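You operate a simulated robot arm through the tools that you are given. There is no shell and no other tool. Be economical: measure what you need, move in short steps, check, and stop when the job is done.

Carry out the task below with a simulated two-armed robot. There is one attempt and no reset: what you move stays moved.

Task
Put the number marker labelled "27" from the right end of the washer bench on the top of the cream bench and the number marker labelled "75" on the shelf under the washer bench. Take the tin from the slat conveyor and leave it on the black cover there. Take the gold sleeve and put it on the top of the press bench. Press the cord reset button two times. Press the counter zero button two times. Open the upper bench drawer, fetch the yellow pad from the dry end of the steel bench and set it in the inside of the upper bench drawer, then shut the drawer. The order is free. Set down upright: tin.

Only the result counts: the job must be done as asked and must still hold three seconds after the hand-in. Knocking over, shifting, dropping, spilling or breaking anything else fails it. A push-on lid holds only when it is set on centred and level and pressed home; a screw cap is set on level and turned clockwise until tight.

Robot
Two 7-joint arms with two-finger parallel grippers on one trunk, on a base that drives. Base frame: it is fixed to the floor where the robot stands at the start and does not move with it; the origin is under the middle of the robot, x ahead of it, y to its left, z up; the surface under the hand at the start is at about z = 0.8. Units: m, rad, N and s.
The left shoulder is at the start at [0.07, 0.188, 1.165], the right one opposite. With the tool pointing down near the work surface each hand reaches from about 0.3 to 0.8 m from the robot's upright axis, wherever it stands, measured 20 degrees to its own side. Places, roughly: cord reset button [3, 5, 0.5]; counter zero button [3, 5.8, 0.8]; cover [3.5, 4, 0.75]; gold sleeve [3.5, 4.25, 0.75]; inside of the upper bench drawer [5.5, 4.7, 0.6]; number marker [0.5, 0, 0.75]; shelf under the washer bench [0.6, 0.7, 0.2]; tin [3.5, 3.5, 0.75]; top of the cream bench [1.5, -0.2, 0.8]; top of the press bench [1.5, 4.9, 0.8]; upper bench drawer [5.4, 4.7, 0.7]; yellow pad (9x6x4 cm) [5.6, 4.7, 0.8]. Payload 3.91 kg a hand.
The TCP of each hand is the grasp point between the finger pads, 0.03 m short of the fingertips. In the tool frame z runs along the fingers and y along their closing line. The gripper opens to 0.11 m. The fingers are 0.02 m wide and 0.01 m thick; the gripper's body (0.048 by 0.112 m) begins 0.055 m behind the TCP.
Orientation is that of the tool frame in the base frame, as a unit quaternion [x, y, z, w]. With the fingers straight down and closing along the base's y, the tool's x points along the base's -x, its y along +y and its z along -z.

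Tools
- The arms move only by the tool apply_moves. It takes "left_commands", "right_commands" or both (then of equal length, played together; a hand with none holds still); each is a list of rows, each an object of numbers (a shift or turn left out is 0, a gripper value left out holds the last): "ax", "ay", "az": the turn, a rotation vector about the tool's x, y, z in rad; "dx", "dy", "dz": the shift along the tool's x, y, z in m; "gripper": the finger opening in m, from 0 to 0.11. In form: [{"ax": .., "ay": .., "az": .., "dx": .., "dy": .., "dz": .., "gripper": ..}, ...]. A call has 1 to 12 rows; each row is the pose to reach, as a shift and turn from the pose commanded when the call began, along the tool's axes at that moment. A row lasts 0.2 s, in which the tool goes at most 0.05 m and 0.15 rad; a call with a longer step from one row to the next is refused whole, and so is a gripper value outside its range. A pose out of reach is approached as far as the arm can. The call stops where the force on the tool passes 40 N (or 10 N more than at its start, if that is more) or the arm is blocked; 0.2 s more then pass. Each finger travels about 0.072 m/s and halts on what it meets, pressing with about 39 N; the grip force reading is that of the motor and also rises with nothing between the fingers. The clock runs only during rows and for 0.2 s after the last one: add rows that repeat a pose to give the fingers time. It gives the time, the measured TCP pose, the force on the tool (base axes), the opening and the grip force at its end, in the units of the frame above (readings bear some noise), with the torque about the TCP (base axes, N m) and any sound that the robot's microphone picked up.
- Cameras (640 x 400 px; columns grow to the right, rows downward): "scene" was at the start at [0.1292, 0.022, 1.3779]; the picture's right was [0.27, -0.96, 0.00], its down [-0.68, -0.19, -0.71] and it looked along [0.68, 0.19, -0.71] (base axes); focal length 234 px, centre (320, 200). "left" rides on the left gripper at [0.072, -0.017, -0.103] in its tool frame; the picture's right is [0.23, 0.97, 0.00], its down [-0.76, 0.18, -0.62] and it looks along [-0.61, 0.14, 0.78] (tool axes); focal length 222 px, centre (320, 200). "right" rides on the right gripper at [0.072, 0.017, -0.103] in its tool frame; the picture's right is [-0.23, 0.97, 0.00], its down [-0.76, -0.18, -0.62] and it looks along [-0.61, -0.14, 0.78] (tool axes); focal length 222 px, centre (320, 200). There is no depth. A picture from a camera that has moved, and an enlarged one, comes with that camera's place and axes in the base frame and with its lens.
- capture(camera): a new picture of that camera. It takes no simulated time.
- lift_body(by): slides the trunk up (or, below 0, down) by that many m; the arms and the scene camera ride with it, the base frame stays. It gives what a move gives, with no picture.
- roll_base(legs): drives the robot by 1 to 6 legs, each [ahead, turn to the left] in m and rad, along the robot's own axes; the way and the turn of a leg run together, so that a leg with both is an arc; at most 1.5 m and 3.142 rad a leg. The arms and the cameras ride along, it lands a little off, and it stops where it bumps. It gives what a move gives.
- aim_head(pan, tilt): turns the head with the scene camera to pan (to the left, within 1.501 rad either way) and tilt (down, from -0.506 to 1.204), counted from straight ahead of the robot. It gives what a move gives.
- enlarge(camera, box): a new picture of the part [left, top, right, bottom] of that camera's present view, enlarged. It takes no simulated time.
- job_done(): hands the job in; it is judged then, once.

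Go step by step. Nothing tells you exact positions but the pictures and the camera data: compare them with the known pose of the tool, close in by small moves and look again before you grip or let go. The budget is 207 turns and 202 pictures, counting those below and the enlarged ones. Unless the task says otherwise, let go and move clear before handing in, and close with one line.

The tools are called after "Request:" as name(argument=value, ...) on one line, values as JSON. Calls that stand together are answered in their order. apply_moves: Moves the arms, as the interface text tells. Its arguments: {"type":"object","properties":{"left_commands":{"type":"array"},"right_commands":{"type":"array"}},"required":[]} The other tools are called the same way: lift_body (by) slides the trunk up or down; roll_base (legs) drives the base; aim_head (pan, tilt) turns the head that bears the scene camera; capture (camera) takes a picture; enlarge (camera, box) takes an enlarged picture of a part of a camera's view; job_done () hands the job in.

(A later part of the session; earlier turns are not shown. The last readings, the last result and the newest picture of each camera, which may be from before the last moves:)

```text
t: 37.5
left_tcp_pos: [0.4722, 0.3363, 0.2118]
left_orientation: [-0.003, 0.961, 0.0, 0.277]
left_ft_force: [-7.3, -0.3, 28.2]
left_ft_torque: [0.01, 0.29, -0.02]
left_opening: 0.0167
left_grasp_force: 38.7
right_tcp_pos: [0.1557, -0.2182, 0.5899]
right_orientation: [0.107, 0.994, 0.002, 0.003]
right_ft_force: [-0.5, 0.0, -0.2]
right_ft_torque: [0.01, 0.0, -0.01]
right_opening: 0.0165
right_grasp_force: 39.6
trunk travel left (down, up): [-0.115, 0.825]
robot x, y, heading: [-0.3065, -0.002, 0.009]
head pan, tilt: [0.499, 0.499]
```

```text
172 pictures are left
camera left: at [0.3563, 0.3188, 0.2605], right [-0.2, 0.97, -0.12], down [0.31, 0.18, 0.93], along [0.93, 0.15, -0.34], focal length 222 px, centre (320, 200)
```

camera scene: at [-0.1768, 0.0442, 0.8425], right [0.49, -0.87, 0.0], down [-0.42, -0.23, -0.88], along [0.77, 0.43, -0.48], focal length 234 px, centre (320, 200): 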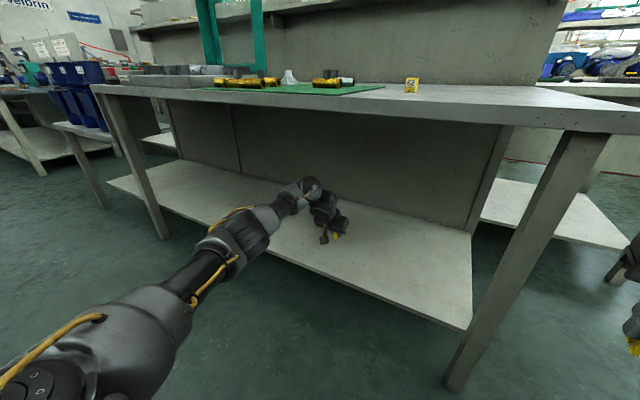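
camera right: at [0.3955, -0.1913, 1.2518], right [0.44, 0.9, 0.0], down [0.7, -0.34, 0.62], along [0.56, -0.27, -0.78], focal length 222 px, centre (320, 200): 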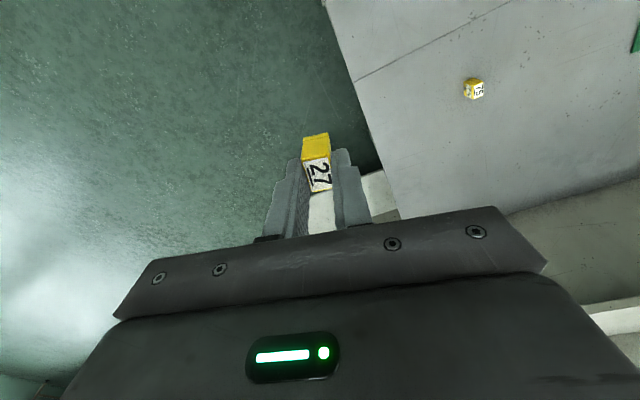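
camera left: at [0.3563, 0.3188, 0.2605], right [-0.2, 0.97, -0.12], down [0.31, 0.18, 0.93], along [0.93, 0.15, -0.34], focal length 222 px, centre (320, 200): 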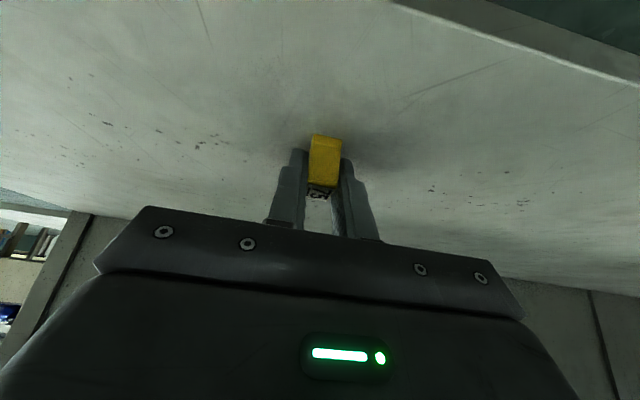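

Contact with the shelf (28 N). I ease the pressure, open, and withdraw along the fingers.

Request:
apply_moves(left_commands=[{"dx": -0.0016, "dz": -0.0026}, {"dx": -0.0016, "dz": -0.0026, "gripper": 0.05}, {"dx": -0.0016, "dz": -0.0026, "gripper": 0.05}, {"dx": -0.0016, "dz": -0.0026}, {"dx": -0.0016, "dz": -0.03}, {"dx": -0.0016, "dz": -0.07}, {"dx": 0.01, "dz": -0.11}])

Request:
capture(camera="left")

```text
t: 39.1
left_tcp_pos: [0.4009, 0.3354, 0.2942]
left_orientation: [-0.004, 0.963, 0.001, 0.27]
left_ft_force: [-1.1, 0.5, -0.2]
left_ft_torque: [0.03, 0.03, 0.02]
left_opening: 0.05
left_grasp_force: 0.0
right_tcp_pos: [0.1585, -0.219, 0.5884]
right_orientation: [0.106, 0.994, 0.001, 0.0]
right_ft_force: [-0.1, -0.1, -0.2]
right_ft_torque: [0.01, 0.0, 0.01]
right_opening: 0.0164
right_grasp_force: 38.9
trunk travel left (down, up): [-0.115, 0.825]
robot x, y, heading: [-0.3044, -0.0015, 0.006]
head pan, tilt: [0.499, 0.499]
```

```text
171 pictures are left
camera left: at [0.2858, 0.3184, 0.3445], right [-0.2, 0.97, -0.12], down [0.32, 0.18, 0.93], along [0.92, 0.15, -0.35], focal length 222 px, centre (320, 200)
```

left: 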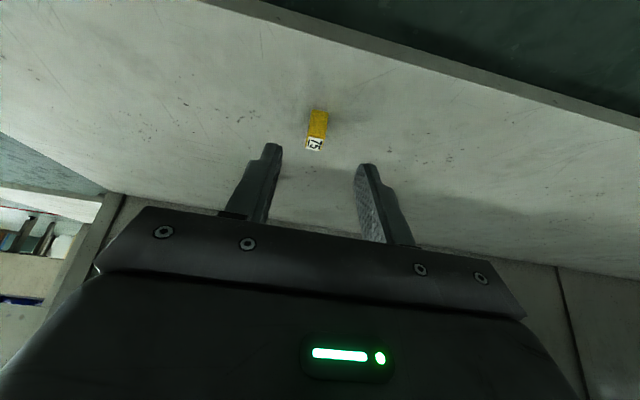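

75 stands on the shelf. I withdraw the left arm from under the bench.

Request:
apply_moves(left_commands=[{"dx": 0.0355, "dz": -0.0218}, {"dx": 0.071, "dz": -0.0437}, {"dx": 0.1065, "dz": -0.0655}, {"dx": 0.142, "dz": -0.0873}, {"dx": 0.1775, "dz": -0.109}, {"dx": 0.205, "dz": -0.126}, {"dx": 0.19, "dz": -0.16}, {"dx": 0.175, "dz": -0.195}, {"dx": 0.16, "dz": -0.23}])

Request:
lift_body(by=0.4)

Request:
lift_body(by=0.16)

Request:
aim_head(pan=-0.5, tilt=0.35)

Request:
capture(camera="scene")

```text
t: 40.0
left_tcp_pos: [0.2791, 0.3352, 0.2955]
left_orientation: [-0.012, 0.961, -0.004, 0.276]
left_ft_force: [8.4, 3.2, -7.0]
left_ft_torque: [-0.12, -0.39, -0.34]
left_opening: 0.0501
left_grasp_force: 0.1
right_tcp_pos: [0.1585, -0.2185, 0.5884]
right_orientation: [0.106, 0.994, 0.0, 0.0]
right_ft_force: [0.1, 0.1, -0.5]
right_ft_torque: [0.03, 0.02, -0.03]
right_opening: 0.0162
right_grasp_force: 38.5
trunk travel left (down, up): [-0.115, 0.825]
robot x, y, heading: [-0.3064, 0.0009, 0.012]
head pan, tilt: [0.499, 0.499]
stopped in row 4 (left hand): the force on the tool passed its limit at 113 N (the readings are from after the stop); the commanded pose is now the measured one
```

```text
t: 43.8
left_tcp_pos: [0.2782, 0.3343, 0.6936]
left_orientation: [-0.011, 0.961, -0.004, 0.276]
left_ft_force: [9.6, -2.5, -10.7]
left_ft_torque: [0.2, -1.0, 0.4]
left_opening: 0.0505
left_grasp_force: 0.0
right_tcp_pos: [0.1585, -0.2188, 0.9878]
right_orientation: [0.105, 0.994, 0.001, 0.0]
right_ft_force: [0.6, 0.8, -0.5]
right_ft_torque: [0.01, 0.02, 0.0]
right_opening: 0.0165
right_grasp_force: 39.0
trunk travel left (down, up): [-0.515, 0.425]
robot x, y, heading: [-0.3055, -0.0, 0.011]
head pan, tilt: [0.499, 0.499]
```

```text
t: 44.9
left_tcp_pos: [0.2736, 0.3338, 0.7841]
left_orientation: [-0.012, 0.964, -0.007, 0.264]
left_ft_force: [11.2, -1.3, -29.7]
left_ft_torque: [0.3, -3.33, 0.28]
left_opening: 0.0496
left_grasp_force: 0.1
right_tcp_pos: [0.1571, -0.2174, 1.0911]
right_orientation: [0.107, 0.994, 0.0, 0.0]
right_ft_force: [0.3, -0.1, -0.2]
right_ft_torque: [0.01, 0.0, 0.01]
right_opening: 0.0165
right_grasp_force: 39.0
trunk travel left (down, up): [-0.616, 0.324]
robot x, y, heading: [-0.3071, -0.0013, 0.006]
head pan, tilt: [0.499, 0.499]
stopped: the force on the tool passed its limit at 136 N (the readings are from after the stop); the commanded pose is now the measured one
```

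```text
t: 46.2
left_tcp_pos: [0.2741, 0.3328, 0.7845]
left_orientation: [-0.012, 0.965, -0.008, 0.263]
left_ft_force: [29.6, -7.6, -36.5]
left_ft_torque: [0.73, -2.94, 1.28]
left_opening: 0.0499
left_grasp_force: 0.0
right_tcp_pos: [0.1582, -0.2183, 1.0884]
right_orientation: [0.108, 0.994, 0.001, 0.001]
right_ft_force: [0.4, 0.6, -0.8]
right_ft_torque: [0.01, -0.02, 0.02]
right_opening: 0.0164
right_grasp_force: 39.0
trunk travel left (down, up): [-0.616, 0.324]
robot x, y, heading: [-0.3077, 0.0056, 0.008]
head pan, tilt: [-0.499, 0.351]
```

```text
170 pictures are left
camera scene: at [-0.1743, -0.0438, 1.357], right [-0.47, -0.88, 0.0], down [-0.3, 0.16, -0.94], along [0.83, -0.44, -0.34], focal length 234 px, centre (320, 200)
```

scene: 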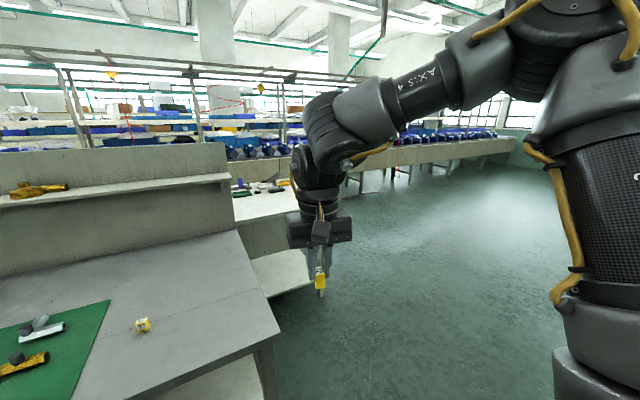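

The withdrawal had been stopped by a contact and lifting then pressed the hand under the bench edge; I should not have batched those. I lower again and look.

Request:
lift_body(by=-0.15)

Request:
aim_head(pan=0.7, tilt=0.7)

Request:
capture(camera="scene")

Request:
capture(camera="left")

```text
t: 48.0
left_tcp_pos: [0.2732, 0.3335, 0.6336]
left_orientation: [-0.011, 0.965, -0.008, 0.263]
left_ft_force: [29.3, -6.7, -39.7]
left_ft_torque: [0.65, -3.3, 1.05]
left_opening: 0.0501
left_grasp_force: 0.0
right_tcp_pos: [0.1581, -0.2175, 0.9398]
right_orientation: [0.106, 0.994, 0.001, 0.001]
right_ft_force: [-0.1, -0.2, 0.2]
right_ft_torque: [0.04, 0.0, -0.01]
right_opening: 0.0165
right_grasp_force: 39.1
trunk travel left (down, up): [-0.466, 0.474]
robot x, y, heading: [-0.3109, 0.0017, 0.007]
head pan, tilt: [-0.499, 0.351]
```

```text
t: 49.4
left_tcp_pos: [0.2728, 0.3324, 0.6334]
left_orientation: [-0.012, 0.965, -0.008, 0.263]
left_ft_force: [30.2, -7.0, -39.3]
left_ft_torque: [0.77, -3.3, 1.19]
left_opening: 0.0503
left_grasp_force: 0.0
right_tcp_pos: [0.1586, -0.2182, 0.9397]
right_orientation: [0.106, 0.994, 0.001, 0.002]
right_ft_force: [-0.7, 0.9, -0.3]
right_ft_torque: [0.0, 0.02, 0.04]
right_opening: 0.0163
right_grasp_force: 38.7
trunk travel left (down, up): [-0.466, 0.474]
robot x, y, heading: [-0.3044, -0.0023, 0.01]
head pan, tilt: [0.7, 0.7]
```

```text
169 pictures are left
camera scene: at [-0.192, 0.0552, 1.1756], right [0.65, -0.76, 0.0], down [-0.49, -0.42, -0.77], along [0.58, 0.5, -0.64], focal length 234 px, centre (320, 200)
```

scene: 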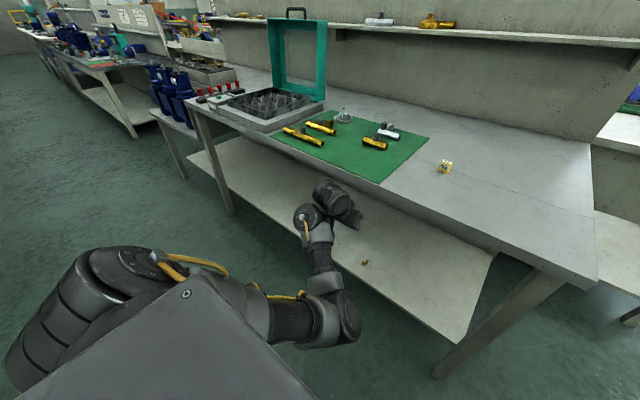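

```text
168 pictures are left
camera left: at [0.1597, 0.3162, 0.6863], right [-0.22, 0.97, -0.14], down [0.34, 0.2, 0.92], along [0.92, 0.15, -0.37], focal length 222 px, centre (320, 200)
```

left: 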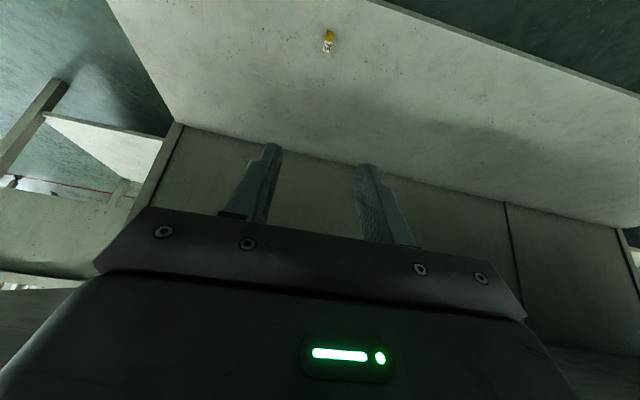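

Objects on the bench are undisturbed and 75 still stands on the shelf. The arm is folded awkwardly; I back the base away from the bench first.

Request:
roll_base(legs=[[-0.3, 0.0]])

Request:
capture(camera="scene")

```text
t: 51.4
left_tcp_pos: [-0.0212, 0.3286, 0.635]
left_orientation: [-0.01, 0.964, -0.008, 0.265]
left_ft_force: [30.7, -7.0, -38.8]
left_ft_torque: [0.65, -3.32, 1.13]
left_opening: 0.05
left_grasp_force: 0.0
right_tcp_pos: [-0.1396, -0.2226, 0.9404]
right_orientation: [0.109, 0.994, 0.0, 0.001]
right_ft_force: [0.4, -0.4, -0.7]
right_ft_torque: [0.01, 0.01, -0.01]
right_opening: 0.0165
right_grasp_force: 38.9
trunk travel left (down, up): [-0.466, 0.474]
robot x, y, heading: [-0.6042, -0.002, 0.002]
head pan, tilt: [0.7, 0.7]
```

```text
167 pictures are left
camera scene: at [-0.4879, 0.0527, 1.1757], right [0.65, -0.76, 0.0], down [-0.49, -0.42, -0.77], along [0.58, 0.5, -0.64], focal length 234 px, centre (320, 200)
```

scene: 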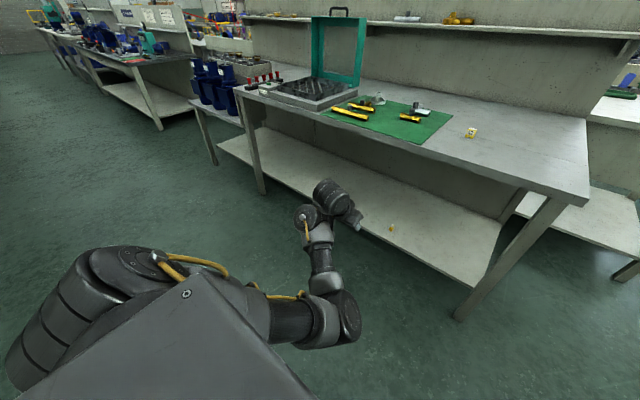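

Clear of the bench. I extend the left hand forward to unfold the arm.

Request:
apply_moves(left_commands=[{"dx": -0.034, "dz": 0.021}, {"dx": -0.068, "dz": 0.042}, {"dx": -0.102, "dz": 0.063}])

Request:
capture(camera="scene")

```text
t: 52.2
left_tcp_pos: [0.104, 0.3307, 0.6322]
left_orientation: [-0.01, 0.965, -0.008, 0.262]
left_ft_force: [-0.3, -0.6, -0.5]
left_ft_torque: [0.02, -0.02, -0.01]
left_opening: 0.0502
left_grasp_force: 0.2
right_tcp_pos: [-0.1377, -0.2215, 0.9388]
right_orientation: [0.109, 0.994, 0.0, 0.0]
right_ft_force: [0.1, -0.8, 0.4]
right_ft_torque: [0.0, -0.02, 0.0]
right_opening: 0.0164
right_grasp_force: 39.2
trunk travel left (down, up): [-0.466, 0.474]
robot x, y, heading: [-0.6019, -0.0, 0.003]
head pan, tilt: [0.7, 0.7]
```

```text
166 pictures are left
camera scene: at [-0.4865, 0.053, 1.1755], right [0.65, -0.76, 0.0], down [-0.49, -0.42, -0.76], along [0.58, 0.5, -0.64], focal length 234 px, centre (320, 200)
```

scene: 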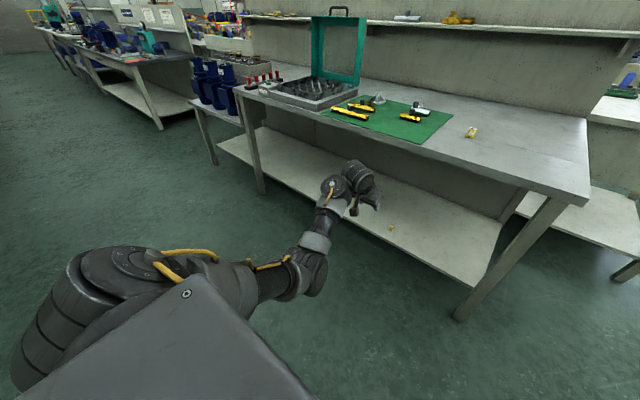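

The force is gone (it was self-contact). I raise the left hand, level it out, and raise the trunk.

Request:
apply_moves(left_commands=[{"dx": -0.02, "dz": -0.032, "ay": 0.05}, {"dx": -0.04, "dz": -0.064, "ay": 0.15, "dy": 0.01}, {"dx": -0.06, "dz": -0.096, "ay": 0.25, "dy": 0.02}, {"dx": -0.08, "dz": -0.128, "ay": 0.35, "dy": 0.03}, {"dx": -0.1, "dz": -0.16, "ay": 0.45, "dy": 0.04}, {"dx": -0.115, "dz": -0.1875, "ay": 0.53, "dy": 0.045}])

Request:
lift_body(by=0.209)

Request:
aim_head(pan=0.0, tilt=0.5)

Request:
capture(camera="scene")

```text
t: 52.9
left_tcp_pos: [0.1074, 0.3406, 0.7198]
left_orientation: [-0.015, 0.981, -0.012, 0.192]
left_ft_force: [41.7, -12.9, -41.9]
left_ft_torque: [1.37, -1.85, 1.94]
left_opening: 0.0499
left_grasp_force: 0.1
right_tcp_pos: [-0.1384, -0.2225, 0.9394]
right_orientation: [0.109, 0.994, 0.001, 0.001]
right_ft_force: [0.9, 0.6, -0.4]
right_ft_torque: [0.03, 0.0, 0.01]
right_opening: 0.0167
right_grasp_force: 38.5
trunk travel left (down, up): [-0.466, 0.474]
robot x, y, heading: [-0.6029, -0.0001, 0.005]
head pan, tilt: [0.7, 0.7]
stopped in row 3 (left hand): the force on the tool passed its limit at 186 N (the readings are from after the stop); the commanded pose is now the measured one
```

```text
t: 53.2
left_tcp_pos: [0.1075, 0.341, 0.7233]
left_orientation: [-0.015, 0.981, -0.012, 0.194]
left_ft_force: [20.3, -6.9, -19.8]
left_ft_torque: [0.65, -0.78, 0.87]
left_opening: 0.05
left_grasp_force: 0.0
right_tcp_pos: [-0.1379, -0.2224, 0.9426]
right_orientation: [0.109, 0.994, 0.001, 0.001]
right_ft_force: [-0.5, -0.4, -0.8]
right_ft_torque: [0.01, -0.03, 0.02]
right_opening: 0.0165
right_grasp_force: 39.0
trunk travel left (down, up): [-0.468, 0.472]
robot x, y, heading: [-0.5971, 0.0015, 0.005]
head pan, tilt: [0.7, 0.7]
stopped: the force on the tool passed its limit at 74 N (the readings are from after the stop); the commanded pose is now the measured one
```

```text
t: 54.3
left_tcp_pos: [0.1083, 0.3405, 0.723]
left_orientation: [-0.015, 0.981, -0.011, 0.193]
left_ft_force: [28.2, -17.3, -38.5]
left_ft_torque: [1.73, -2.42, 2.35]
left_opening: 0.0503
left_grasp_force: 0.1
right_tcp_pos: [-0.138, -0.2217, 0.9419]
right_orientation: [0.109, 0.994, 0.0, 0.002]
right_ft_force: [0.1, -0.3, -0.4]
right_ft_torque: [0.01, 0.02, 0.01]
right_opening: 0.0165
right_grasp_force: 39.0
trunk travel left (down, up): [-0.468, 0.472]
robot x, y, heading: [-0.5989, -0.0048, 0.005]
head pan, tilt: [0.0, 0.499]
```

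```text
165 pictures are left
camera scene: at [-0.4607, -0.0018, 1.1957], right [0.01, -1.0, 0.0], down [-0.48, 0.0, -0.88], along [0.88, 0.0, -0.48], focal length 234 px, centre (320, 200)
```

scene: 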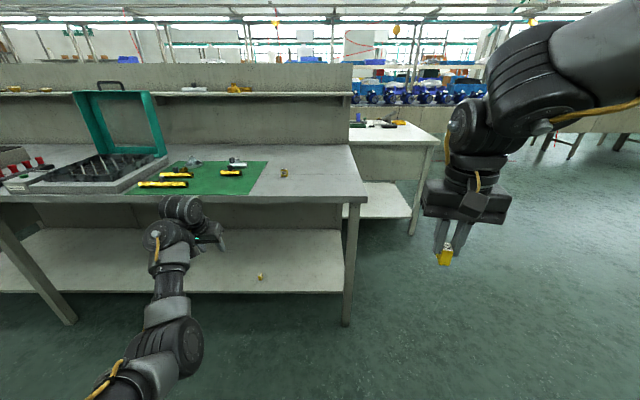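

The arm is elbow-down, so the downward hand touches its own forearm. I back off a little and turn right into the free aisle, to have room to re-pose it.

Request:
roll_base(legs=[[-0.12, 0.0], [0.0, -1.57]])

Request:
aim_head(pan=0.3, tilt=0.5)

Request:
capture(camera="scene")

```text
t: 59.3
left_tcp_pos: [-0.3633, -0.7047, 0.7222]
left_orientation: [0.675, 0.712, -0.143, 0.13]
left_ft_force: [-13.7, -28.7, -39.9]
left_ft_torque: [-2.57, -1.49, 1.88]
left_opening: 0.0501
left_grasp_force: 0.0
right_tcp_pos: [-0.931, -0.4714, 0.9423]
right_orientation: [0.773, 0.635, 0.0, 0.002]
right_ft_force: [-0.5, 0.5, -0.7]
right_ft_torque: [0.0, 0.03, 0.0]
right_opening: 0.0165
right_grasp_force: 39.6
trunk travel left (down, up): [-0.468, 0.472]
robot x, y, heading: [-0.7221, -0.0038, -1.544]
head pan, tilt: [0.0, 0.499]
```

```text
t: 60.1
left_tcp_pos: [-0.3637, -0.705, 0.7226]
left_orientation: [0.675, 0.712, -0.144, 0.129]
left_ft_force: [-10.7, -19.1, -26.7]
left_ft_torque: [-1.45, -1.12, 1.51]
left_opening: 0.05
left_grasp_force: 0.1
right_tcp_pos: [-0.932, -0.4724, 0.9416]
right_orientation: [0.773, 0.635, -0.001, 0.001]
right_ft_force: [0.9, -0.2, 0.1]
right_ft_torque: [0.0, 0.0, -0.02]
right_opening: 0.0163
right_grasp_force: 38.9
trunk travel left (down, up): [-0.468, 0.472]
robot x, y, heading: [-0.7228, -0.0004, -1.543]
head pan, tilt: [0.3, 0.499]
```

```text
164 pictures are left
camera scene: at [-0.6917, -0.1392, 1.1957], right [-0.95, -0.32, 0.0], down [-0.15, 0.45, -0.88], along [0.28, -0.83, -0.48], focal length 234 px, centre (320, 200)
```

scene: 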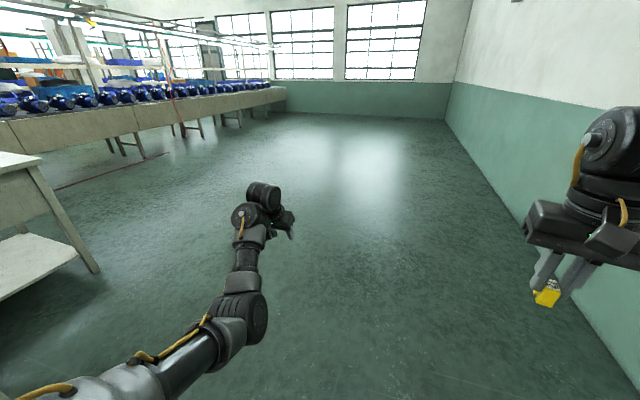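

Wall on the right, free floor ahead. I tilt the left hand toward horizontal and stretch it forward.

Request:
apply_moves(left_commands=[{"dx": -0.018, "dz": 0.008, "ay": -0.12}, {"dx": -0.037, "dz": 0.015, "ay": -0.25}, {"dx": -0.055, "dz": 0.023, "ay": -0.38}, {"dx": -0.074, "dz": 0.03, "ay": -0.5}, {"dx": -0.092, "dz": 0.038, "ay": -0.62}, {"dx": -0.111, "dz": 0.046, "ay": -0.74}, {"dx": -0.13, "dz": 0.053, "ay": -0.86}])

Request:
capture(camera="scene")

```text
t: 61.7
left_tcp_pos: [-0.3529, -0.8446, 0.7208]
left_orientation: [0.554, 0.593, -0.411, 0.414]
left_ft_force: [0.5, -0.4, 1.1]
left_ft_torque: [0.03, -0.03, 0.0]
left_opening: 0.0503
left_grasp_force: 0.0
right_tcp_pos: [-0.9323, -0.473, 0.9423]
right_orientation: [0.772, 0.635, 0.0, 0.0]
right_ft_force: [0.3, 0.2, 1.0]
right_ft_torque: [-0.01, 0.0, -0.01]
right_opening: 0.0164
right_grasp_force: 39.5
trunk travel left (down, up): [-0.468, 0.472]
robot x, y, heading: [-0.7227, -0.0016, -1.543]
head pan, tilt: [0.3, 0.499]
```

```text
163 pictures are left
camera scene: at [-0.6917, -0.1395, 1.1957], right [-0.95, -0.32, 0.0], down [-0.15, 0.45, -0.88], along [0.28, -0.83, -0.48], focal length 234 px, centre (320, 200)
```

scene: 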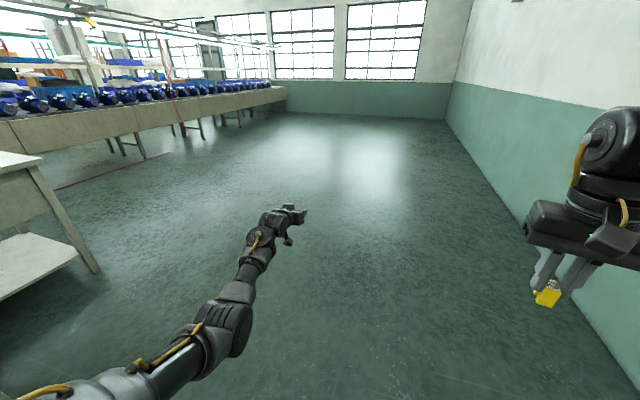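

The fold is opened. I stretch the arm up to shoulder height to get the elbow to swing over.

Request:
apply_moves(left_commands=[{"dx": -0.045, "dz": 0.003, "ay": -0.06}, {"dx": -0.09, "dz": 0.006, "ay": -0.12}, {"dx": -0.134, "dz": 0.009, "ay": -0.18}, {"dx": -0.179, "dz": 0.011, "ay": -0.24}, {"dx": -0.224, "dz": 0.014, "ay": -0.3}, {"dx": -0.269, "dz": 0.016, "ay": -0.3}, {"dx": -0.3, "dz": 0.02, "ay": -0.3}])

Request:
capture(camera="scene")

```text
t: 63.3
left_tcp_pos: [-0.3481, -0.9341, 0.9982]
left_orientation: [0.487, 0.523, -0.49, 0.5]
left_ft_force: [0.6, -0.4, -0.8]
left_ft_torque: [0.01, 0.0, -0.02]
left_opening: 0.0499
left_grasp_force: 0.0
left hand out of reach, approached as far as the arm can: row 6, 7
right_tcp_pos: [-0.9305, -0.471, 0.9419]
right_orientation: [0.772, 0.635, 0.0, 0.001]
right_ft_force: [0.2, -0.2, -0.8]
right_ft_torque: [0.02, -0.01, 0.0]
right_opening: 0.0162
right_grasp_force: 39.1
trunk travel left (down, up): [-0.468, 0.472]
robot x, y, heading: [-0.7254, -0.0026, -1.542]
head pan, tilt: [0.3, 0.499]
```

```text
162 pictures are left
camera scene: at [-0.6918, -0.1387, 1.1957], right [-0.95, -0.32, 0.0], down [-0.15, 0.45, -0.88], along [0.28, -0.83, -0.48], focal length 234 px, centre (320, 200)
```

scene: 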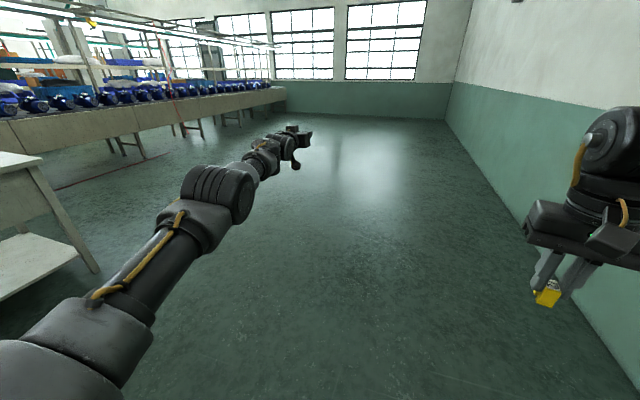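

Request:
apply_moves(left_commands=[{"dz": -0.02, "ay": 0.13}, {"dz": -0.045, "ay": 0.27}, {"dz": -0.07, "ay": 0.41}, {"dz": -0.1, "ay": 0.55}, {"dz": -0.13, "ay": 0.69}, {"dz": -0.16, "ay": 0.83}, {"dz": -0.19, "ay": 0.97}])

Request:
capture(camera="scene")

```text
t: 64.9
left_tcp_pos: [-0.3598, -0.7633, 1.0093]
left_orientation: [0.652, 0.689, -0.225, 0.223]
left_ft_force: [0.5, 0.3, -0.3]
left_ft_torque: [-0.01, 0.01, -0.01]
left_opening: 0.0501
left_grasp_force: 0.0
left hand out of reach, approached as far as the arm can: row 1, 7
right_tcp_pos: [-0.9304, -0.4734, 0.9412]
right_orientation: [0.772, 0.635, -0.001, 0.0]
right_ft_force: [0.4, -0.7, -0.2]
right_ft_torque: [0.05, 0.03, 0.02]
right_opening: 0.0164
right_grasp_force: 38.7
trunk travel left (down, up): [-0.468, 0.472]
robot x, y, heading: [-0.7204, -0.0008, -1.544]
head pan, tilt: [0.3, 0.499]
```

```text
161 pictures are left
camera scene: at [-0.6902, -0.1409, 1.1954], right [-0.95, -0.32, 0.0], down [-0.16, 0.45, -0.88], along [0.28, -0.83, -0.48], focal length 234 px, centre (320, 200)
```

scene: 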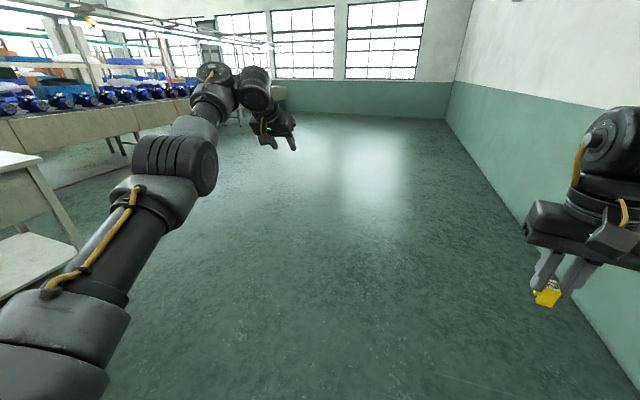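

The elbow is still low. I try drawing the hand in and outward at this height to see where the elbow goes.

Request:
apply_moves(left_commands=[{"ax": 0.0, "dx": 0.036, "dz": -0.017}, {"dx": 0.072, "dz": -0.034}, {"dx": 0.108, "dz": -0.051}, {"dx": 0.144, "dz": -0.068, "ay": 0.1}, {"dx": 0.18, "dz": -0.085, "ay": 0.2}, {"dx": 0.216, "dz": -0.102, "ay": 0.3}])

Request:
capture(camera="scene")

```text
t: 66.3
left_tcp_pos: [-0.3533, -0.7124, 0.9821]
left_orientation: [0.68, 0.713, -0.124, 0.115]
left_ft_force: [-0.1, -0.4, 0.0]
left_ft_torque: [0.03, -0.02, 0.0]
left_opening: 0.0501
left_grasp_force: 0.1
left hand out of reach, approached as far as the arm can: row 1, 2, 3, 4, 5, 6
right_tcp_pos: [-0.9327, -0.4737, 0.941]
right_orientation: [0.773, 0.634, 0.001, 0.0]
right_ft_force: [-1.1, -0.7, -0.6]
right_ft_torque: [0.04, -0.03, 0.03]
right_opening: 0.0166
right_grasp_force: 38.4
trunk travel left (down, up): [-0.468, 0.472]
robot x, y, heading: [-0.7211, -0.0001, -1.539]
head pan, tilt: [0.3, 0.499]
```

```text
160 pictures are left
camera scene: at [-0.6934, -0.141, 1.1955], right [-0.95, -0.32, 0.0], down [-0.15, 0.45, -0.88], along [0.28, -0.83, -0.48], focal length 234 px, centre (320, 200)
```

scene: 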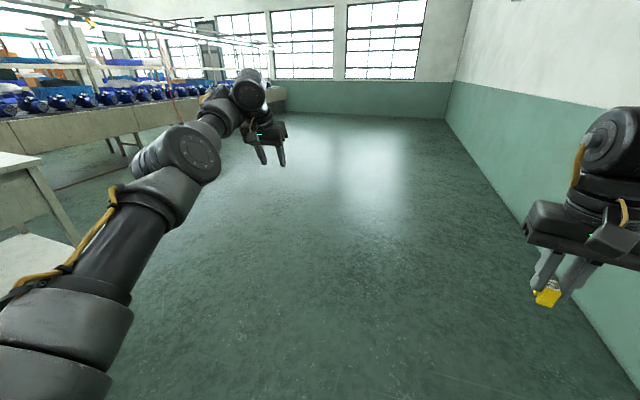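

The elbow is swinging up now. I continue levelling and drawing in.

Request:
apply_moves(left_commands=[{"dx": 0.03, "dz": 0.02, "ay": 0.05}, {"dx": 0.06, "dz": 0.04, "ay": 0.1}, {"dx": 0.09, "dz": 0.05, "ay": 0.15}, {"dx": 0.12, "dz": 0.06, "ay": 0.2}, {"dx": 0.15, "dz": 0.06, "ay": 0.25}, {"dx": 0.18, "dz": 0.06, "ay": 0.25}])

Request:
capture(camera="scene")

```text
t: 67.7
left_tcp_pos: [-0.3323, -0.6863, 0.8666]
left_orientation: [0.689, 0.723, -0.04, 0.027]
left_ft_force: [-0.6, -0.5, 0.5]
left_ft_torque: [0.05, -0.02, 0.0]
left_opening: 0.0501
left_grasp_force: 0.1
left hand out of reach, approached as far as the arm can: row 1, 2, 3, 4, 5, 6
right_tcp_pos: [-0.9325, -0.4711, 0.942]
right_orientation: [0.773, 0.635, 0.0, 0.002]
right_ft_force: [0.4, 0.2, -0.4]
right_ft_torque: [0.04, -0.02, -0.02]
right_opening: 0.0162
right_grasp_force: 39.1
trunk travel left (down, up): [-0.468, 0.472]
robot x, y, heading: [-0.7254, 0.0015, -1.544]
head pan, tilt: [0.3, 0.499]
```

```text
159 pictures are left
camera scene: at [-0.6921, -0.1389, 1.1958], right [-0.95, -0.32, 0.0], down [-0.15, 0.45, -0.88], along [0.28, -0.83, -0.48], focal length 234 px, centre (320, 200)
```

scene: 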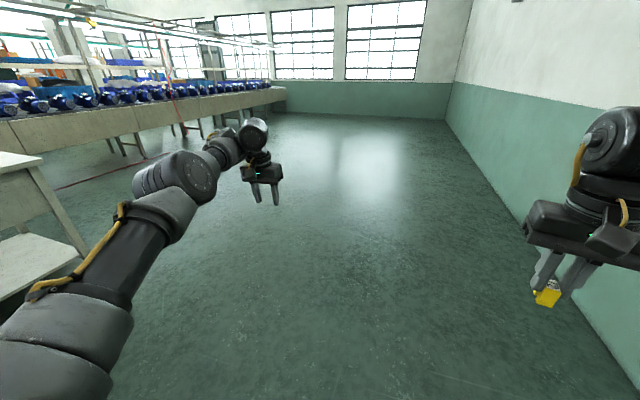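

The elbow is up again and the tool points down. I draw the hand in toward its home place.

Request:
apply_moves(left_commands=[{"dx": 0.04}, {"dx": 0.08}, {"dx": 0.12}, {"dx": 0.16}, {"dx": 0.19}])

Request:
capture(camera="scene")

```text
t: 68.9
left_tcp_pos: [-0.3325, -0.6864, 0.8669]
left_orientation: [0.69, 0.723, -0.04, 0.026]
left_ft_force: [-0.5, -0.7, 0.0]
left_ft_torque: [0.02, 0.02, -0.01]
left_opening: 0.0501
left_grasp_force: 0.0
left hand out of reach, approached as far as the arm can: row 1, 2, 3, 4, 5
right_tcp_pos: [-0.9303, -0.4722, 0.9411]
right_orientation: [0.773, 0.635, -0.001, 0.001]
right_ft_force: [-0.6, -0.3, -1.2]
right_ft_torque: [0.0, -0.02, 0.0]
right_opening: 0.0162
right_grasp_force: 39.4
trunk travel left (down, up): [-0.468, 0.472]
robot x, y, heading: [-0.7237, -0.0018, -1.546]
head pan, tilt: [0.3, 0.499]
```

```text
158 pictures are left
camera scene: at [-0.6915, -0.1391, 1.1957], right [-0.95, -0.32, 0.0], down [-0.15, 0.45, -0.88], along [0.28, -0.83, -0.48], focal length 234 px, centre (320, 200)
```

scene: 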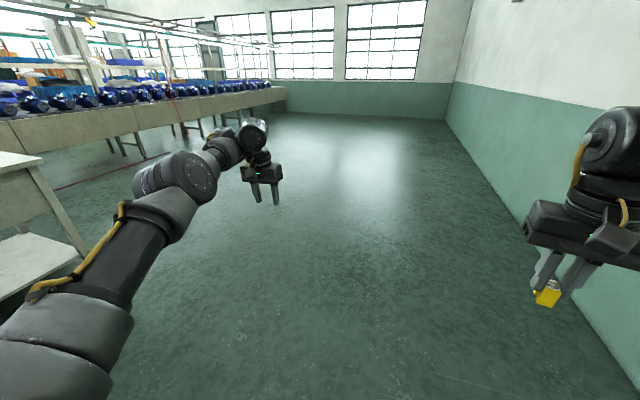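

The arm sits at a joint limit; turning the hand outward freed the right one earlier, so I try that here.

Request:
apply_moves(left_commands=[{"az": -0.12, "dz": -0.03}, {"az": -0.25, "dz": -0.06}, {"az": -0.37, "dz": -0.09}, {"az": -0.5, "dz": -0.09, "dx": 0.04}, {"az": -0.6, "dz": -0.09, "dx": 0.08}, {"az": -0.6, "dz": -0.09, "dx": 0.12}])

Request:
capture(camera="scene")

```text
t: 70.3
left_tcp_pos: [-0.3068, -0.6841, 0.9409]
left_orientation: [0.443, 0.895, -0.046, 0.014]
left_ft_force: [-0.8, -0.2, 0.4]
left_ft_torque: [0.02, 0.0, 0.05]
left_opening: 0.05
left_grasp_force: 0.1
left hand out of reach, approached as far as the arm can: row 1, 2, 3, 4, 5, 6
right_tcp_pos: [-0.932, -0.4719, 0.9415]
right_orientation: [0.773, 0.634, 0.0, 0.0]
right_ft_force: [-0.3, 0.0, 0.1]
right_ft_torque: [0.01, -0.05, -0.02]
right_opening: 0.0165
right_grasp_force: 38.9
trunk travel left (down, up): [-0.468, 0.472]
robot x, y, heading: [-0.7259, -0.002, -1.542]
head pan, tilt: [0.3, 0.499]
```

```text
157 pictures are left
camera scene: at [-0.6918, -0.1393, 1.1957], right [-0.95, -0.32, 0.0], down [-0.15, 0.45, -0.88], along [0.28, -0.83, -0.48], focal length 234 px, centre (320, 200)
```

scene: 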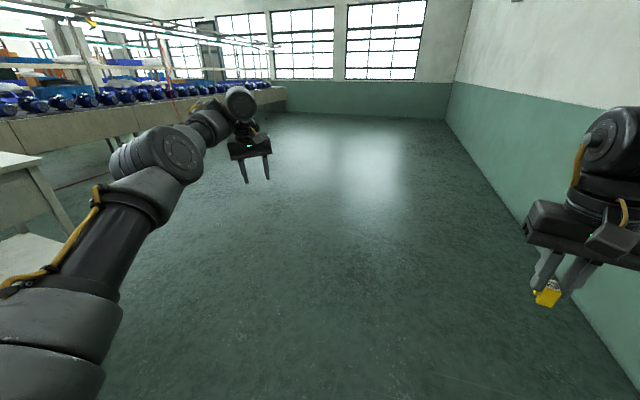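

Request:
apply_moves(left_commands=[{"az": 0.14, "dx": 0.01}, {"az": 0.28, "dx": 0.02}, {"az": 0.42, "dx": 0.03}, {"az": 0.56, "dx": 0.04}, {"az": 0.7, "dx": 0.06}, {"az": 0.84, "dx": 0.08}, {"az": 0.98, "dx": 0.1}, {"az": 1.0, "dx": 0.13}])

Request:
capture(camera="scene")

```text
t: 71.9
left_tcp_pos: [-0.3554, -0.6943, 0.9104]
left_orientation: [0.806, 0.589, -0.039, 0.034]
left_ft_force: [-8.8, -4.5, -13.4]
left_ft_torque: [-0.71, -0.74, 0.72]
left_opening: 0.0502
left_grasp_force: 0.0
left hand out of reach, approached as far as the arm can: row 1, 2, 3, 4, 5, 6, 7, 8
right_tcp_pos: [-0.9315, -0.4719, 0.9411]
right_orientation: [0.773, 0.635, 0.0, 0.001]
right_ft_force: [-0.2, -0.8, -0.1]
right_ft_torque: [-0.02, 0.02, -0.01]
right_opening: 0.0163
right_grasp_force: 39.1
trunk travel left (down, up): [-0.468, 0.472]
robot x, y, heading: [-0.7197, -0.0033, -1.541]
head pan, tilt: [0.3, 0.499]
stopped in row 8 (left hand): the force on the tool passed its limit at 62 N (the readings are from after the stop); the commanded pose is now the measured one
```

```text
156 pictures are left
camera scene: at [-0.6921, -0.1391, 1.1957], right [-0.95, -0.32, 0.0], down [-0.15, 0.45, -0.88], along [0.28, -0.83, -0.48], focal length 234 px, centre (320, 200)
```

scene: 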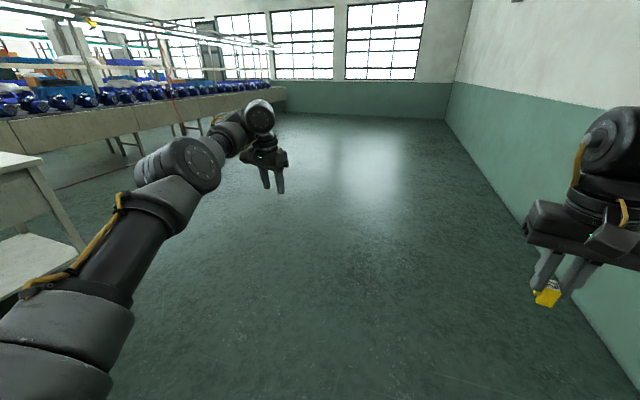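

I look at both arms more closely to compare their wrist postures.

Request:
enlarge(camera="scene", box=[100, 60, 340, 220])

Request:
aim_head(pan=-0.6, tilt=0.3)

Request:
capture(camera="scene")

```text
2.50 times, centred on (220, 140) of scene
camera zoom: at [-0.6921, -0.1391, 1.1957], right [-0.95, -0.32, 0.0], down [-0.15, 0.45, -0.88], along [0.28, -0.83, -0.48], focal length 585 px, centre (570, 350)
```

zoom: 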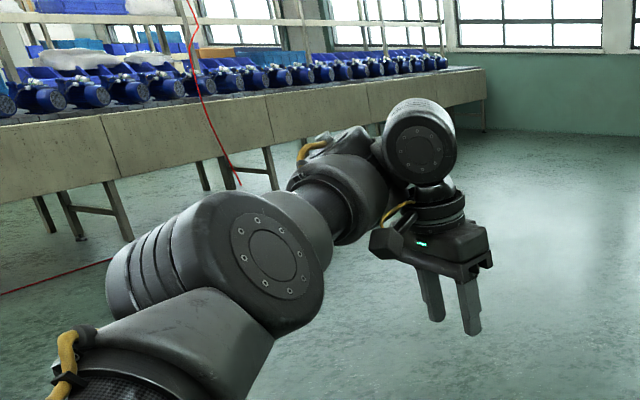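

```text
t: 73.1
left_tcp_pos: [-0.3549, -0.6946, 0.9107]
left_orientation: [0.807, 0.589, -0.038, 0.033]
left_ft_force: [-20.3, -5.9, -16.3]
left_ft_torque: [-1.03, -1.95, 1.75]
left_opening: 0.0503
left_grasp_force: 0.1
right_tcp_pos: [-0.9313, -0.4721, 0.941]
right_orientation: [0.773, 0.634, 0.0, 0.0]
right_ft_force: [0.0, -0.5, -0.1]
right_ft_torque: [-0.02, -0.02, -0.01]
right_opening: 0.0162
right_grasp_force: 38.6
trunk travel left (down, up): [-0.468, 0.472]
robot x, y, heading: [-0.7224, -0.0071, -1.548]
head pan, tilt: [-0.6, 0.3]
```

```text
154 pictures are left
camera scene: at [-0.7714, -0.1316, 1.2141], right [-0.84, 0.54, 0.0], down [0.16, 0.25, -0.96], along [-0.52, -0.8, -0.3], focal length 234 px, centre (320, 200)
```

scene: 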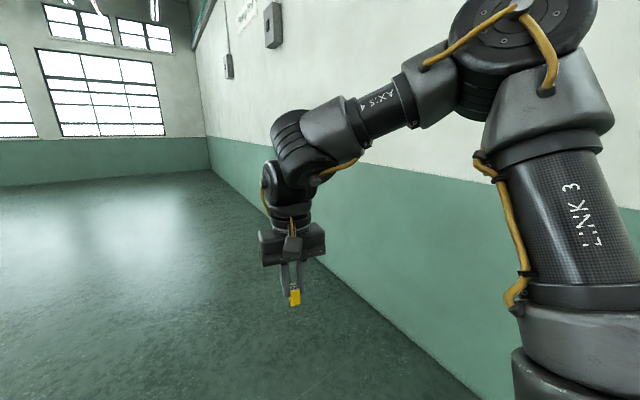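

Comparing with the right arm, the left forearm is too level. I lower the left hand so that the elbow stays above, then draw in.

Request:
apply_moves(left_commands=[{"az": -0.06, "dx": -0.02, "dz": 0.03}, {"az": -0.12, "dx": -0.02, "dz": 0.07}, {"az": -0.18, "dx": -0.02, "dz": 0.11}, {"az": -0.25, "dx": -0.02, "dz": 0.15}, {"az": -0.25, "dx": -0.02, "dz": 0.19}, {"az": -0.25, "dx": -0.02, "dz": 0.23}, {"az": -0.25, "dx": 0.0, "dz": 0.26}, {"az": -0.25, "dx": 0.03, "dz": 0.26}, {"az": -0.25, "dx": 0.06, "dz": 0.26}])

Request:
aim_head(pan=0.4, tilt=0.5)

Request:
capture(camera="scene")

```text
t: 75.1
left_tcp_pos: [-0.3491, -0.6912, 0.6489]
left_orientation: [0.727, 0.685, -0.042, 0.029]
left_ft_force: [-0.2, 0.7, 0.0]
left_ft_torque: [0.0, -0.03, -0.01]
left_opening: 0.0499
left_grasp_force: 0.1
left hand out of reach, approached as far as the arm can: row 9
right_tcp_pos: [-0.9326, -0.4719, 0.9413]
right_orientation: [0.772, 0.635, 0.0, 0.001]
right_ft_force: [0.4, 0.4, -0.1]
right_ft_torque: [0.01, -0.03, 0.03]
right_opening: 0.0165
right_grasp_force: 38.6
trunk travel left (down, up): [-0.468, 0.472]
robot x, y, heading: [-0.7222, -0.0005, -1.543]
head pan, tilt: [-0.6, 0.3]
```

```text
t: 76.4
left_tcp_pos: [-0.348, -0.6907, 0.6489]
left_orientation: [0.728, 0.684, -0.043, 0.028]
left_ft_force: [0.6, 0.2, 0.5]
left_ft_torque: [-0.01, -0.03, 0.01]
left_opening: 0.0502
left_grasp_force: 0.0
right_tcp_pos: [-0.9319, -0.4709, 0.9419]
right_orientation: [0.773, 0.635, -0.001, 0.0]
right_ft_force: [0.3, 0.8, -0.1]
right_ft_torque: [-0.01, -0.04, -0.02]
right_opening: 0.0163
right_grasp_force: 39.2
trunk travel left (down, up): [-0.468, 0.472]
robot x, y, heading: [-0.7248, -0.0008, -1.537]
head pan, tilt: [0.4, 0.499]
```

```text
153 pictures are left
camera scene: at [-0.6833, -0.1358, 1.1957], right [-0.91, -0.41, 0.0], down [-0.2, 0.44, -0.88], along [0.36, -0.8, -0.48], focal length 234 px, centre (320, 200)
```

scene: 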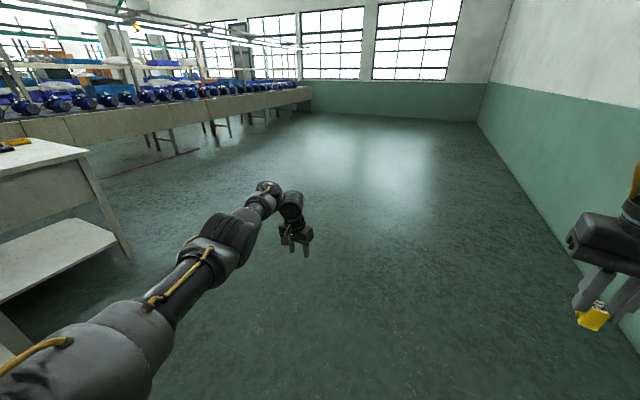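

Request:
apply_moves(left_commands=[{"dy": -0.045}, {"dy": -0.09}, {"dy": -0.135}, {"dy": -0.18}, {"dy": -0.225}, {"dy": -0.27}, {"dy": -0.27, "dx": 0.04}, {"dy": -0.27, "dx": 0.08}, {"dy": -0.27, "dx": 0.12}, {"dy": -0.27, "dx": 0.16}])

Request:
capture(camera="scene")

```text
t: 78.3
left_tcp_pos: [-0.636, -0.5976, 0.6249]
left_orientation: [0.72, 0.692, -0.047, 0.031]
left_ft_force: [-7.7, 1.1, -1.3]
left_ft_torque: [-0.21, -0.81, 0.7]
left_opening: 0.0502
left_grasp_force: 0.1
left hand out of reach, approached as far as the arm can: row 8, 9
right_tcp_pos: [-0.9318, -0.4712, 0.9408]
right_orientation: [0.772, 0.635, 0.0, 0.0]
right_ft_force: [0.5, 1.4, 0.5]
right_ft_torque: [0.02, 0.07, -0.02]
right_opening: 0.0163
right_grasp_force: 39.0
trunk travel left (down, up): [-0.468, 0.472]
robot x, y, heading: [-0.7235, -0.0004, -1.54]
head pan, tilt: [0.4, 0.499]
stopped in row 9 (left hand): the force on the tool passed its limit at 126 N (the readings are from after the stop); the commanded pose is now the measured one
```

```text
152 pictures are left
camera scene: at [-0.683, -0.1357, 1.1958], right [-0.91, -0.41, 0.0], down [-0.2, 0.44, -0.88], along [0.36, -0.8, -0.48], focal length 234 px, centre (320, 200)
```

scene: 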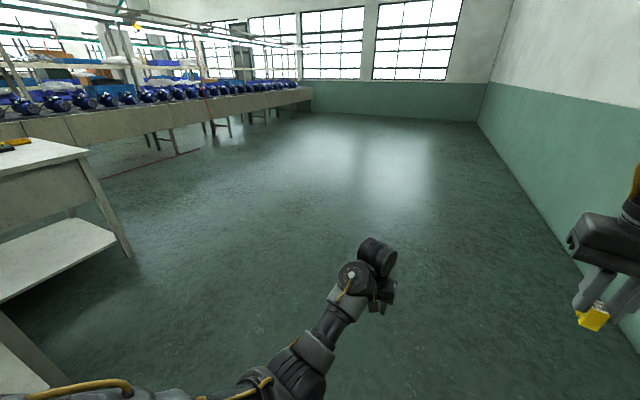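

The arm keeps its elbow low here. Instead of fighting it, I fold the left arm up out of the way (hand pointing forward/up near the shoulder) and will work with the right hand.

Request:
apply_moves(left_commands=[{"ay": -0.14, "dx": -0.03}, {"ay": -0.28, "dx": -0.05, "dy": 0.02}, {"ay": -0.42, "dx": -0.06, "dy": 0.05}, {"ay": -0.56, "dx": -0.06, "dy": 0.08, "dz": -0.02}, {"ay": -0.7, "dx": -0.06, "dy": 0.11, "dz": -0.04}, {"ay": -0.84, "dx": -0.06, "dy": 0.14, "dz": -0.07}, {"ay": -0.98, "dx": -0.06, "dy": 0.17, "dz": -0.1}, {"ay": -1.12, "dx": -0.06, "dy": 0.2, "dz": -0.13}, {"ay": -1.26, "dx": -0.06, "dy": 0.23, "dz": -0.16}, {"ay": -1.4, "dx": -0.05, "dy": 0.25, "dz": -0.2}, {"ay": -1.5, "dx": -0.04, "dy": 0.26, "dz": -0.24}, {"ay": -1.5, "dx": -0.02, "dy": 0.28, "dz": -0.28}])

Request:
capture(camera="scene")

```text
t: 80.9
left_tcp_pos: [-0.3518, -0.5964, 0.9001]
left_orientation: [-0.494, -0.484, 0.526, -0.494]
left_ft_force: [-0.5, -0.4, 0.2]
left_ft_torque: [0.01, 0.01, 0.02]
left_opening: 0.0498
left_grasp_force: 0.0
right_tcp_pos: [-0.9296, -0.4703, 0.9424]
right_orientation: [0.772, 0.635, -0.001, 0.0]
right_ft_force: [-0.7, -0.8, -0.3]
right_ft_torque: [-0.01, 0.02, 0.01]
right_opening: 0.0165
right_grasp_force: 39.6
trunk travel left (down, up): [-0.468, 0.472]
robot x, y, heading: [-0.7255, -0.0029, -1.544]
head pan, tilt: [0.4, 0.499]
```

```text
151 pictures are left
camera scene: at [-0.6818, -0.1346, 1.1958], right [-0.91, -0.42, 0.0], down [-0.2, 0.43, -0.88], along [0.36, -0.8, -0.48], focal length 234 px, centre (320, 200)
```

scene: 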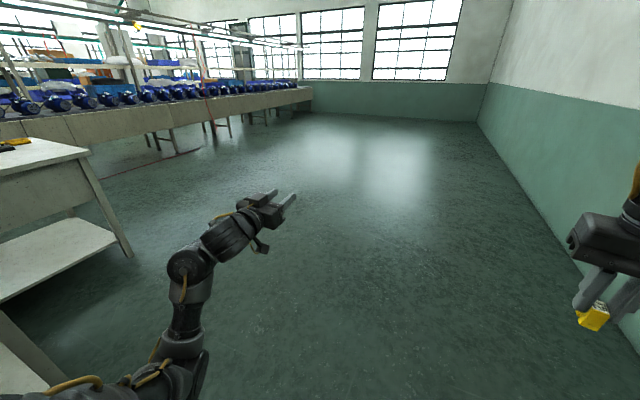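

Request:
apply_moves(left_commands=[{"dx": -0.04}, {"dx": -0.08, "dz": -0.02}, {"dx": -0.12, "dz": -0.04}, {"dx": -0.16, "dz": -0.06}, {"dx": -0.2, "dz": -0.08}, {"dx": -0.24, "dz": -0.1}, {"dx": -0.27, "dz": -0.13}, {"dx": -0.3, "dz": -0.16, "ay": -0.1}, {"dx": -0.3, "dz": -0.2, "ay": -0.2}])

Request:
aim_head(pan=0.6, tilt=0.2)

Request:
capture(camera="scene")

```text
t: 82.9
left_tcp_pos: [-0.3276, -0.4029, 1.2022]
left_orientation: [-0.449, -0.438, 0.566, -0.536]
left_ft_force: [0.9, 0.4, -0.1]
left_ft_torque: [-0.06, 0.0, -0.06]
left_opening: 0.0499
left_grasp_force: 0.0
left hand out of reach, approached as far as the arm can: row 9
right_tcp_pos: [-0.9314, -0.4713, 0.942]
right_orientation: [0.772, 0.635, 0.0, 0.001]
right_ft_force: [0.4, 0.0, 0.7]
right_ft_torque: [-0.02, 0.02, 0.02]
right_opening: 0.0164
right_grasp_force: 39.2
trunk travel left (down, up): [-0.468, 0.472]
robot x, y, heading: [-0.7249, -0.0052, -1.542]
head pan, tilt: [0.4, 0.499]
```

```text
t: 83.7
left_tcp_pos: [-0.3293, -0.4055, 1.202]
left_orientation: [-0.45, -0.439, 0.563, -0.536]
left_ft_force: [0.5, -0.2, 0.1]
left_ft_torque: [-0.01, 0.02, 0.04]
left_opening: 0.05
left_grasp_force: 0.0
right_tcp_pos: [-0.9318, -0.4711, 0.9418]
right_orientation: [0.772, 0.635, 0.0, 0.001]
right_ft_force: [0.2, -0.6, -0.3]
right_ft_torque: [-0.01, 0.02, -0.02]
right_opening: 0.0165
right_grasp_force: 38.8
trunk travel left (down, up): [-0.468, 0.472]
robot x, y, heading: [-0.7238, -0.0022, -1.543]
head pan, tilt: [0.6, 0.201]
```

```text
150 pictures are left
camera scene: at [-0.6661, -0.1284, 1.2233], right [-0.81, -0.59, 0.0], down [-0.12, 0.16, -0.98], along [0.58, -0.79, -0.2], focal length 234 px, centre (320, 200)
```

scene: 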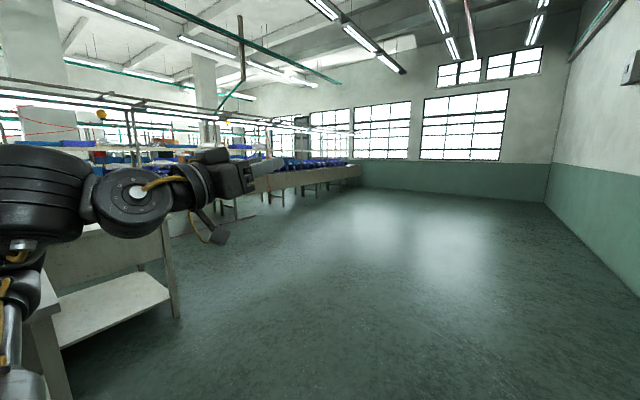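

The left arm is stowed up. I raise the trunk to working height and look at the cream bench.

Request:
lift_body(by=0.207)

Request:
roll_base(legs=[[0.75, 0.0], [0.0, 1.54]])

Request:
aim_head(pan=0.3, tilt=0.35)

Request:
capture(camera="scene")

```text
t: 86.0
left_tcp_pos: [-0.329, -0.405, 1.409]
left_orientation: [-0.45, -0.437, 0.565, -0.536]
left_ft_force: [-0.1, -0.5, -0.3]
left_ft_torque: [0.0, 0.01, 0.01]
left_opening: 0.0501
left_grasp_force: 0.0
right_tcp_pos: [-0.9314, -0.4727, 1.1489]
right_orientation: [0.772, 0.635, -0.001, 0.001]
right_ft_force: [0.0, 0.1, 0.4]
right_ft_torque: [-0.02, -0.02, -0.01]
right_opening: 0.0164
right_grasp_force: 39.0
trunk travel left (down, up): [-0.675, 0.265]
robot x, y, heading: [-0.7202, -0.0006, -1.544]
head pan, tilt: [0.6, 0.201]
```

```text
t: 93.8
left_tcp_pos: [-0.2885, -0.371, 1.4085]
left_orientation: [0.017, 0.627, -0.031, 0.778]
left_ft_force: [0.2, 0.2, 0.3]
left_ft_torque: [-0.03, -0.02, -0.03]
left_opening: 0.0503
left_grasp_force: 0.0
right_tcp_pos: [-0.2395, -0.9757, 1.149]
right_orientation: [0.112, 0.994, 0.001, 0.001]
right_ft_force: [-0.4, 0.4, -0.3]
right_ft_torque: [0.01, -0.02, 0.05]
right_opening: 0.0165
right_grasp_force: 39.2
trunk travel left (down, up): [-0.675, 0.265]
robot x, y, heading: [-0.7047, -0.7522, -0.001]
head pan, tilt: [0.6, 0.201]
```

```text
t: 94.6
left_tcp_pos: [-0.2875, -0.3708, 1.4087]
left_orientation: [0.017, 0.627, -0.032, 0.778]
left_ft_force: [0.5, -0.8, -0.2]
left_ft_torque: [-0.03, 0.02, 0.05]
left_opening: 0.0502
left_grasp_force: 0.0
right_tcp_pos: [-0.2396, -0.9752, 1.148]
right_orientation: [0.112, 0.994, 0.0, 0.001]
right_ft_force: [0.5, -0.7, 0.3]
right_ft_torque: [-0.01, -0.01, -0.04]
right_opening: 0.0166
right_grasp_force: 38.6
trunk travel left (down, up): [-0.675, 0.265]
robot x, y, heading: [-0.7012, -0.7551, -0.008]
head pan, tilt: [0.3, 0.351]
```

```text
149 pictures are left
camera scene: at [-0.5626, -0.7255, 1.4164], right [0.3, -0.96, 0.0], down [-0.33, -0.1, -0.94], along [0.9, 0.28, -0.34], focal length 234 px, centre (320, 200)
```

scene: 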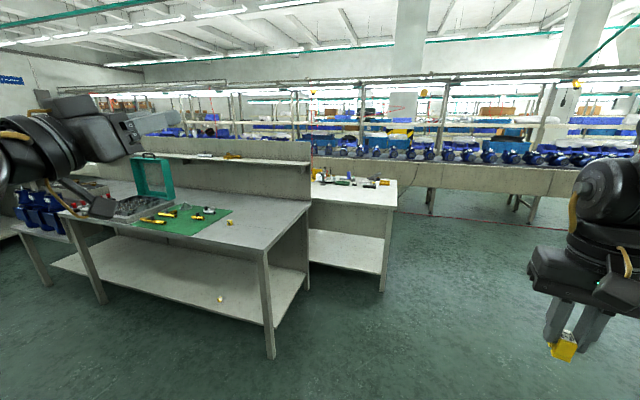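

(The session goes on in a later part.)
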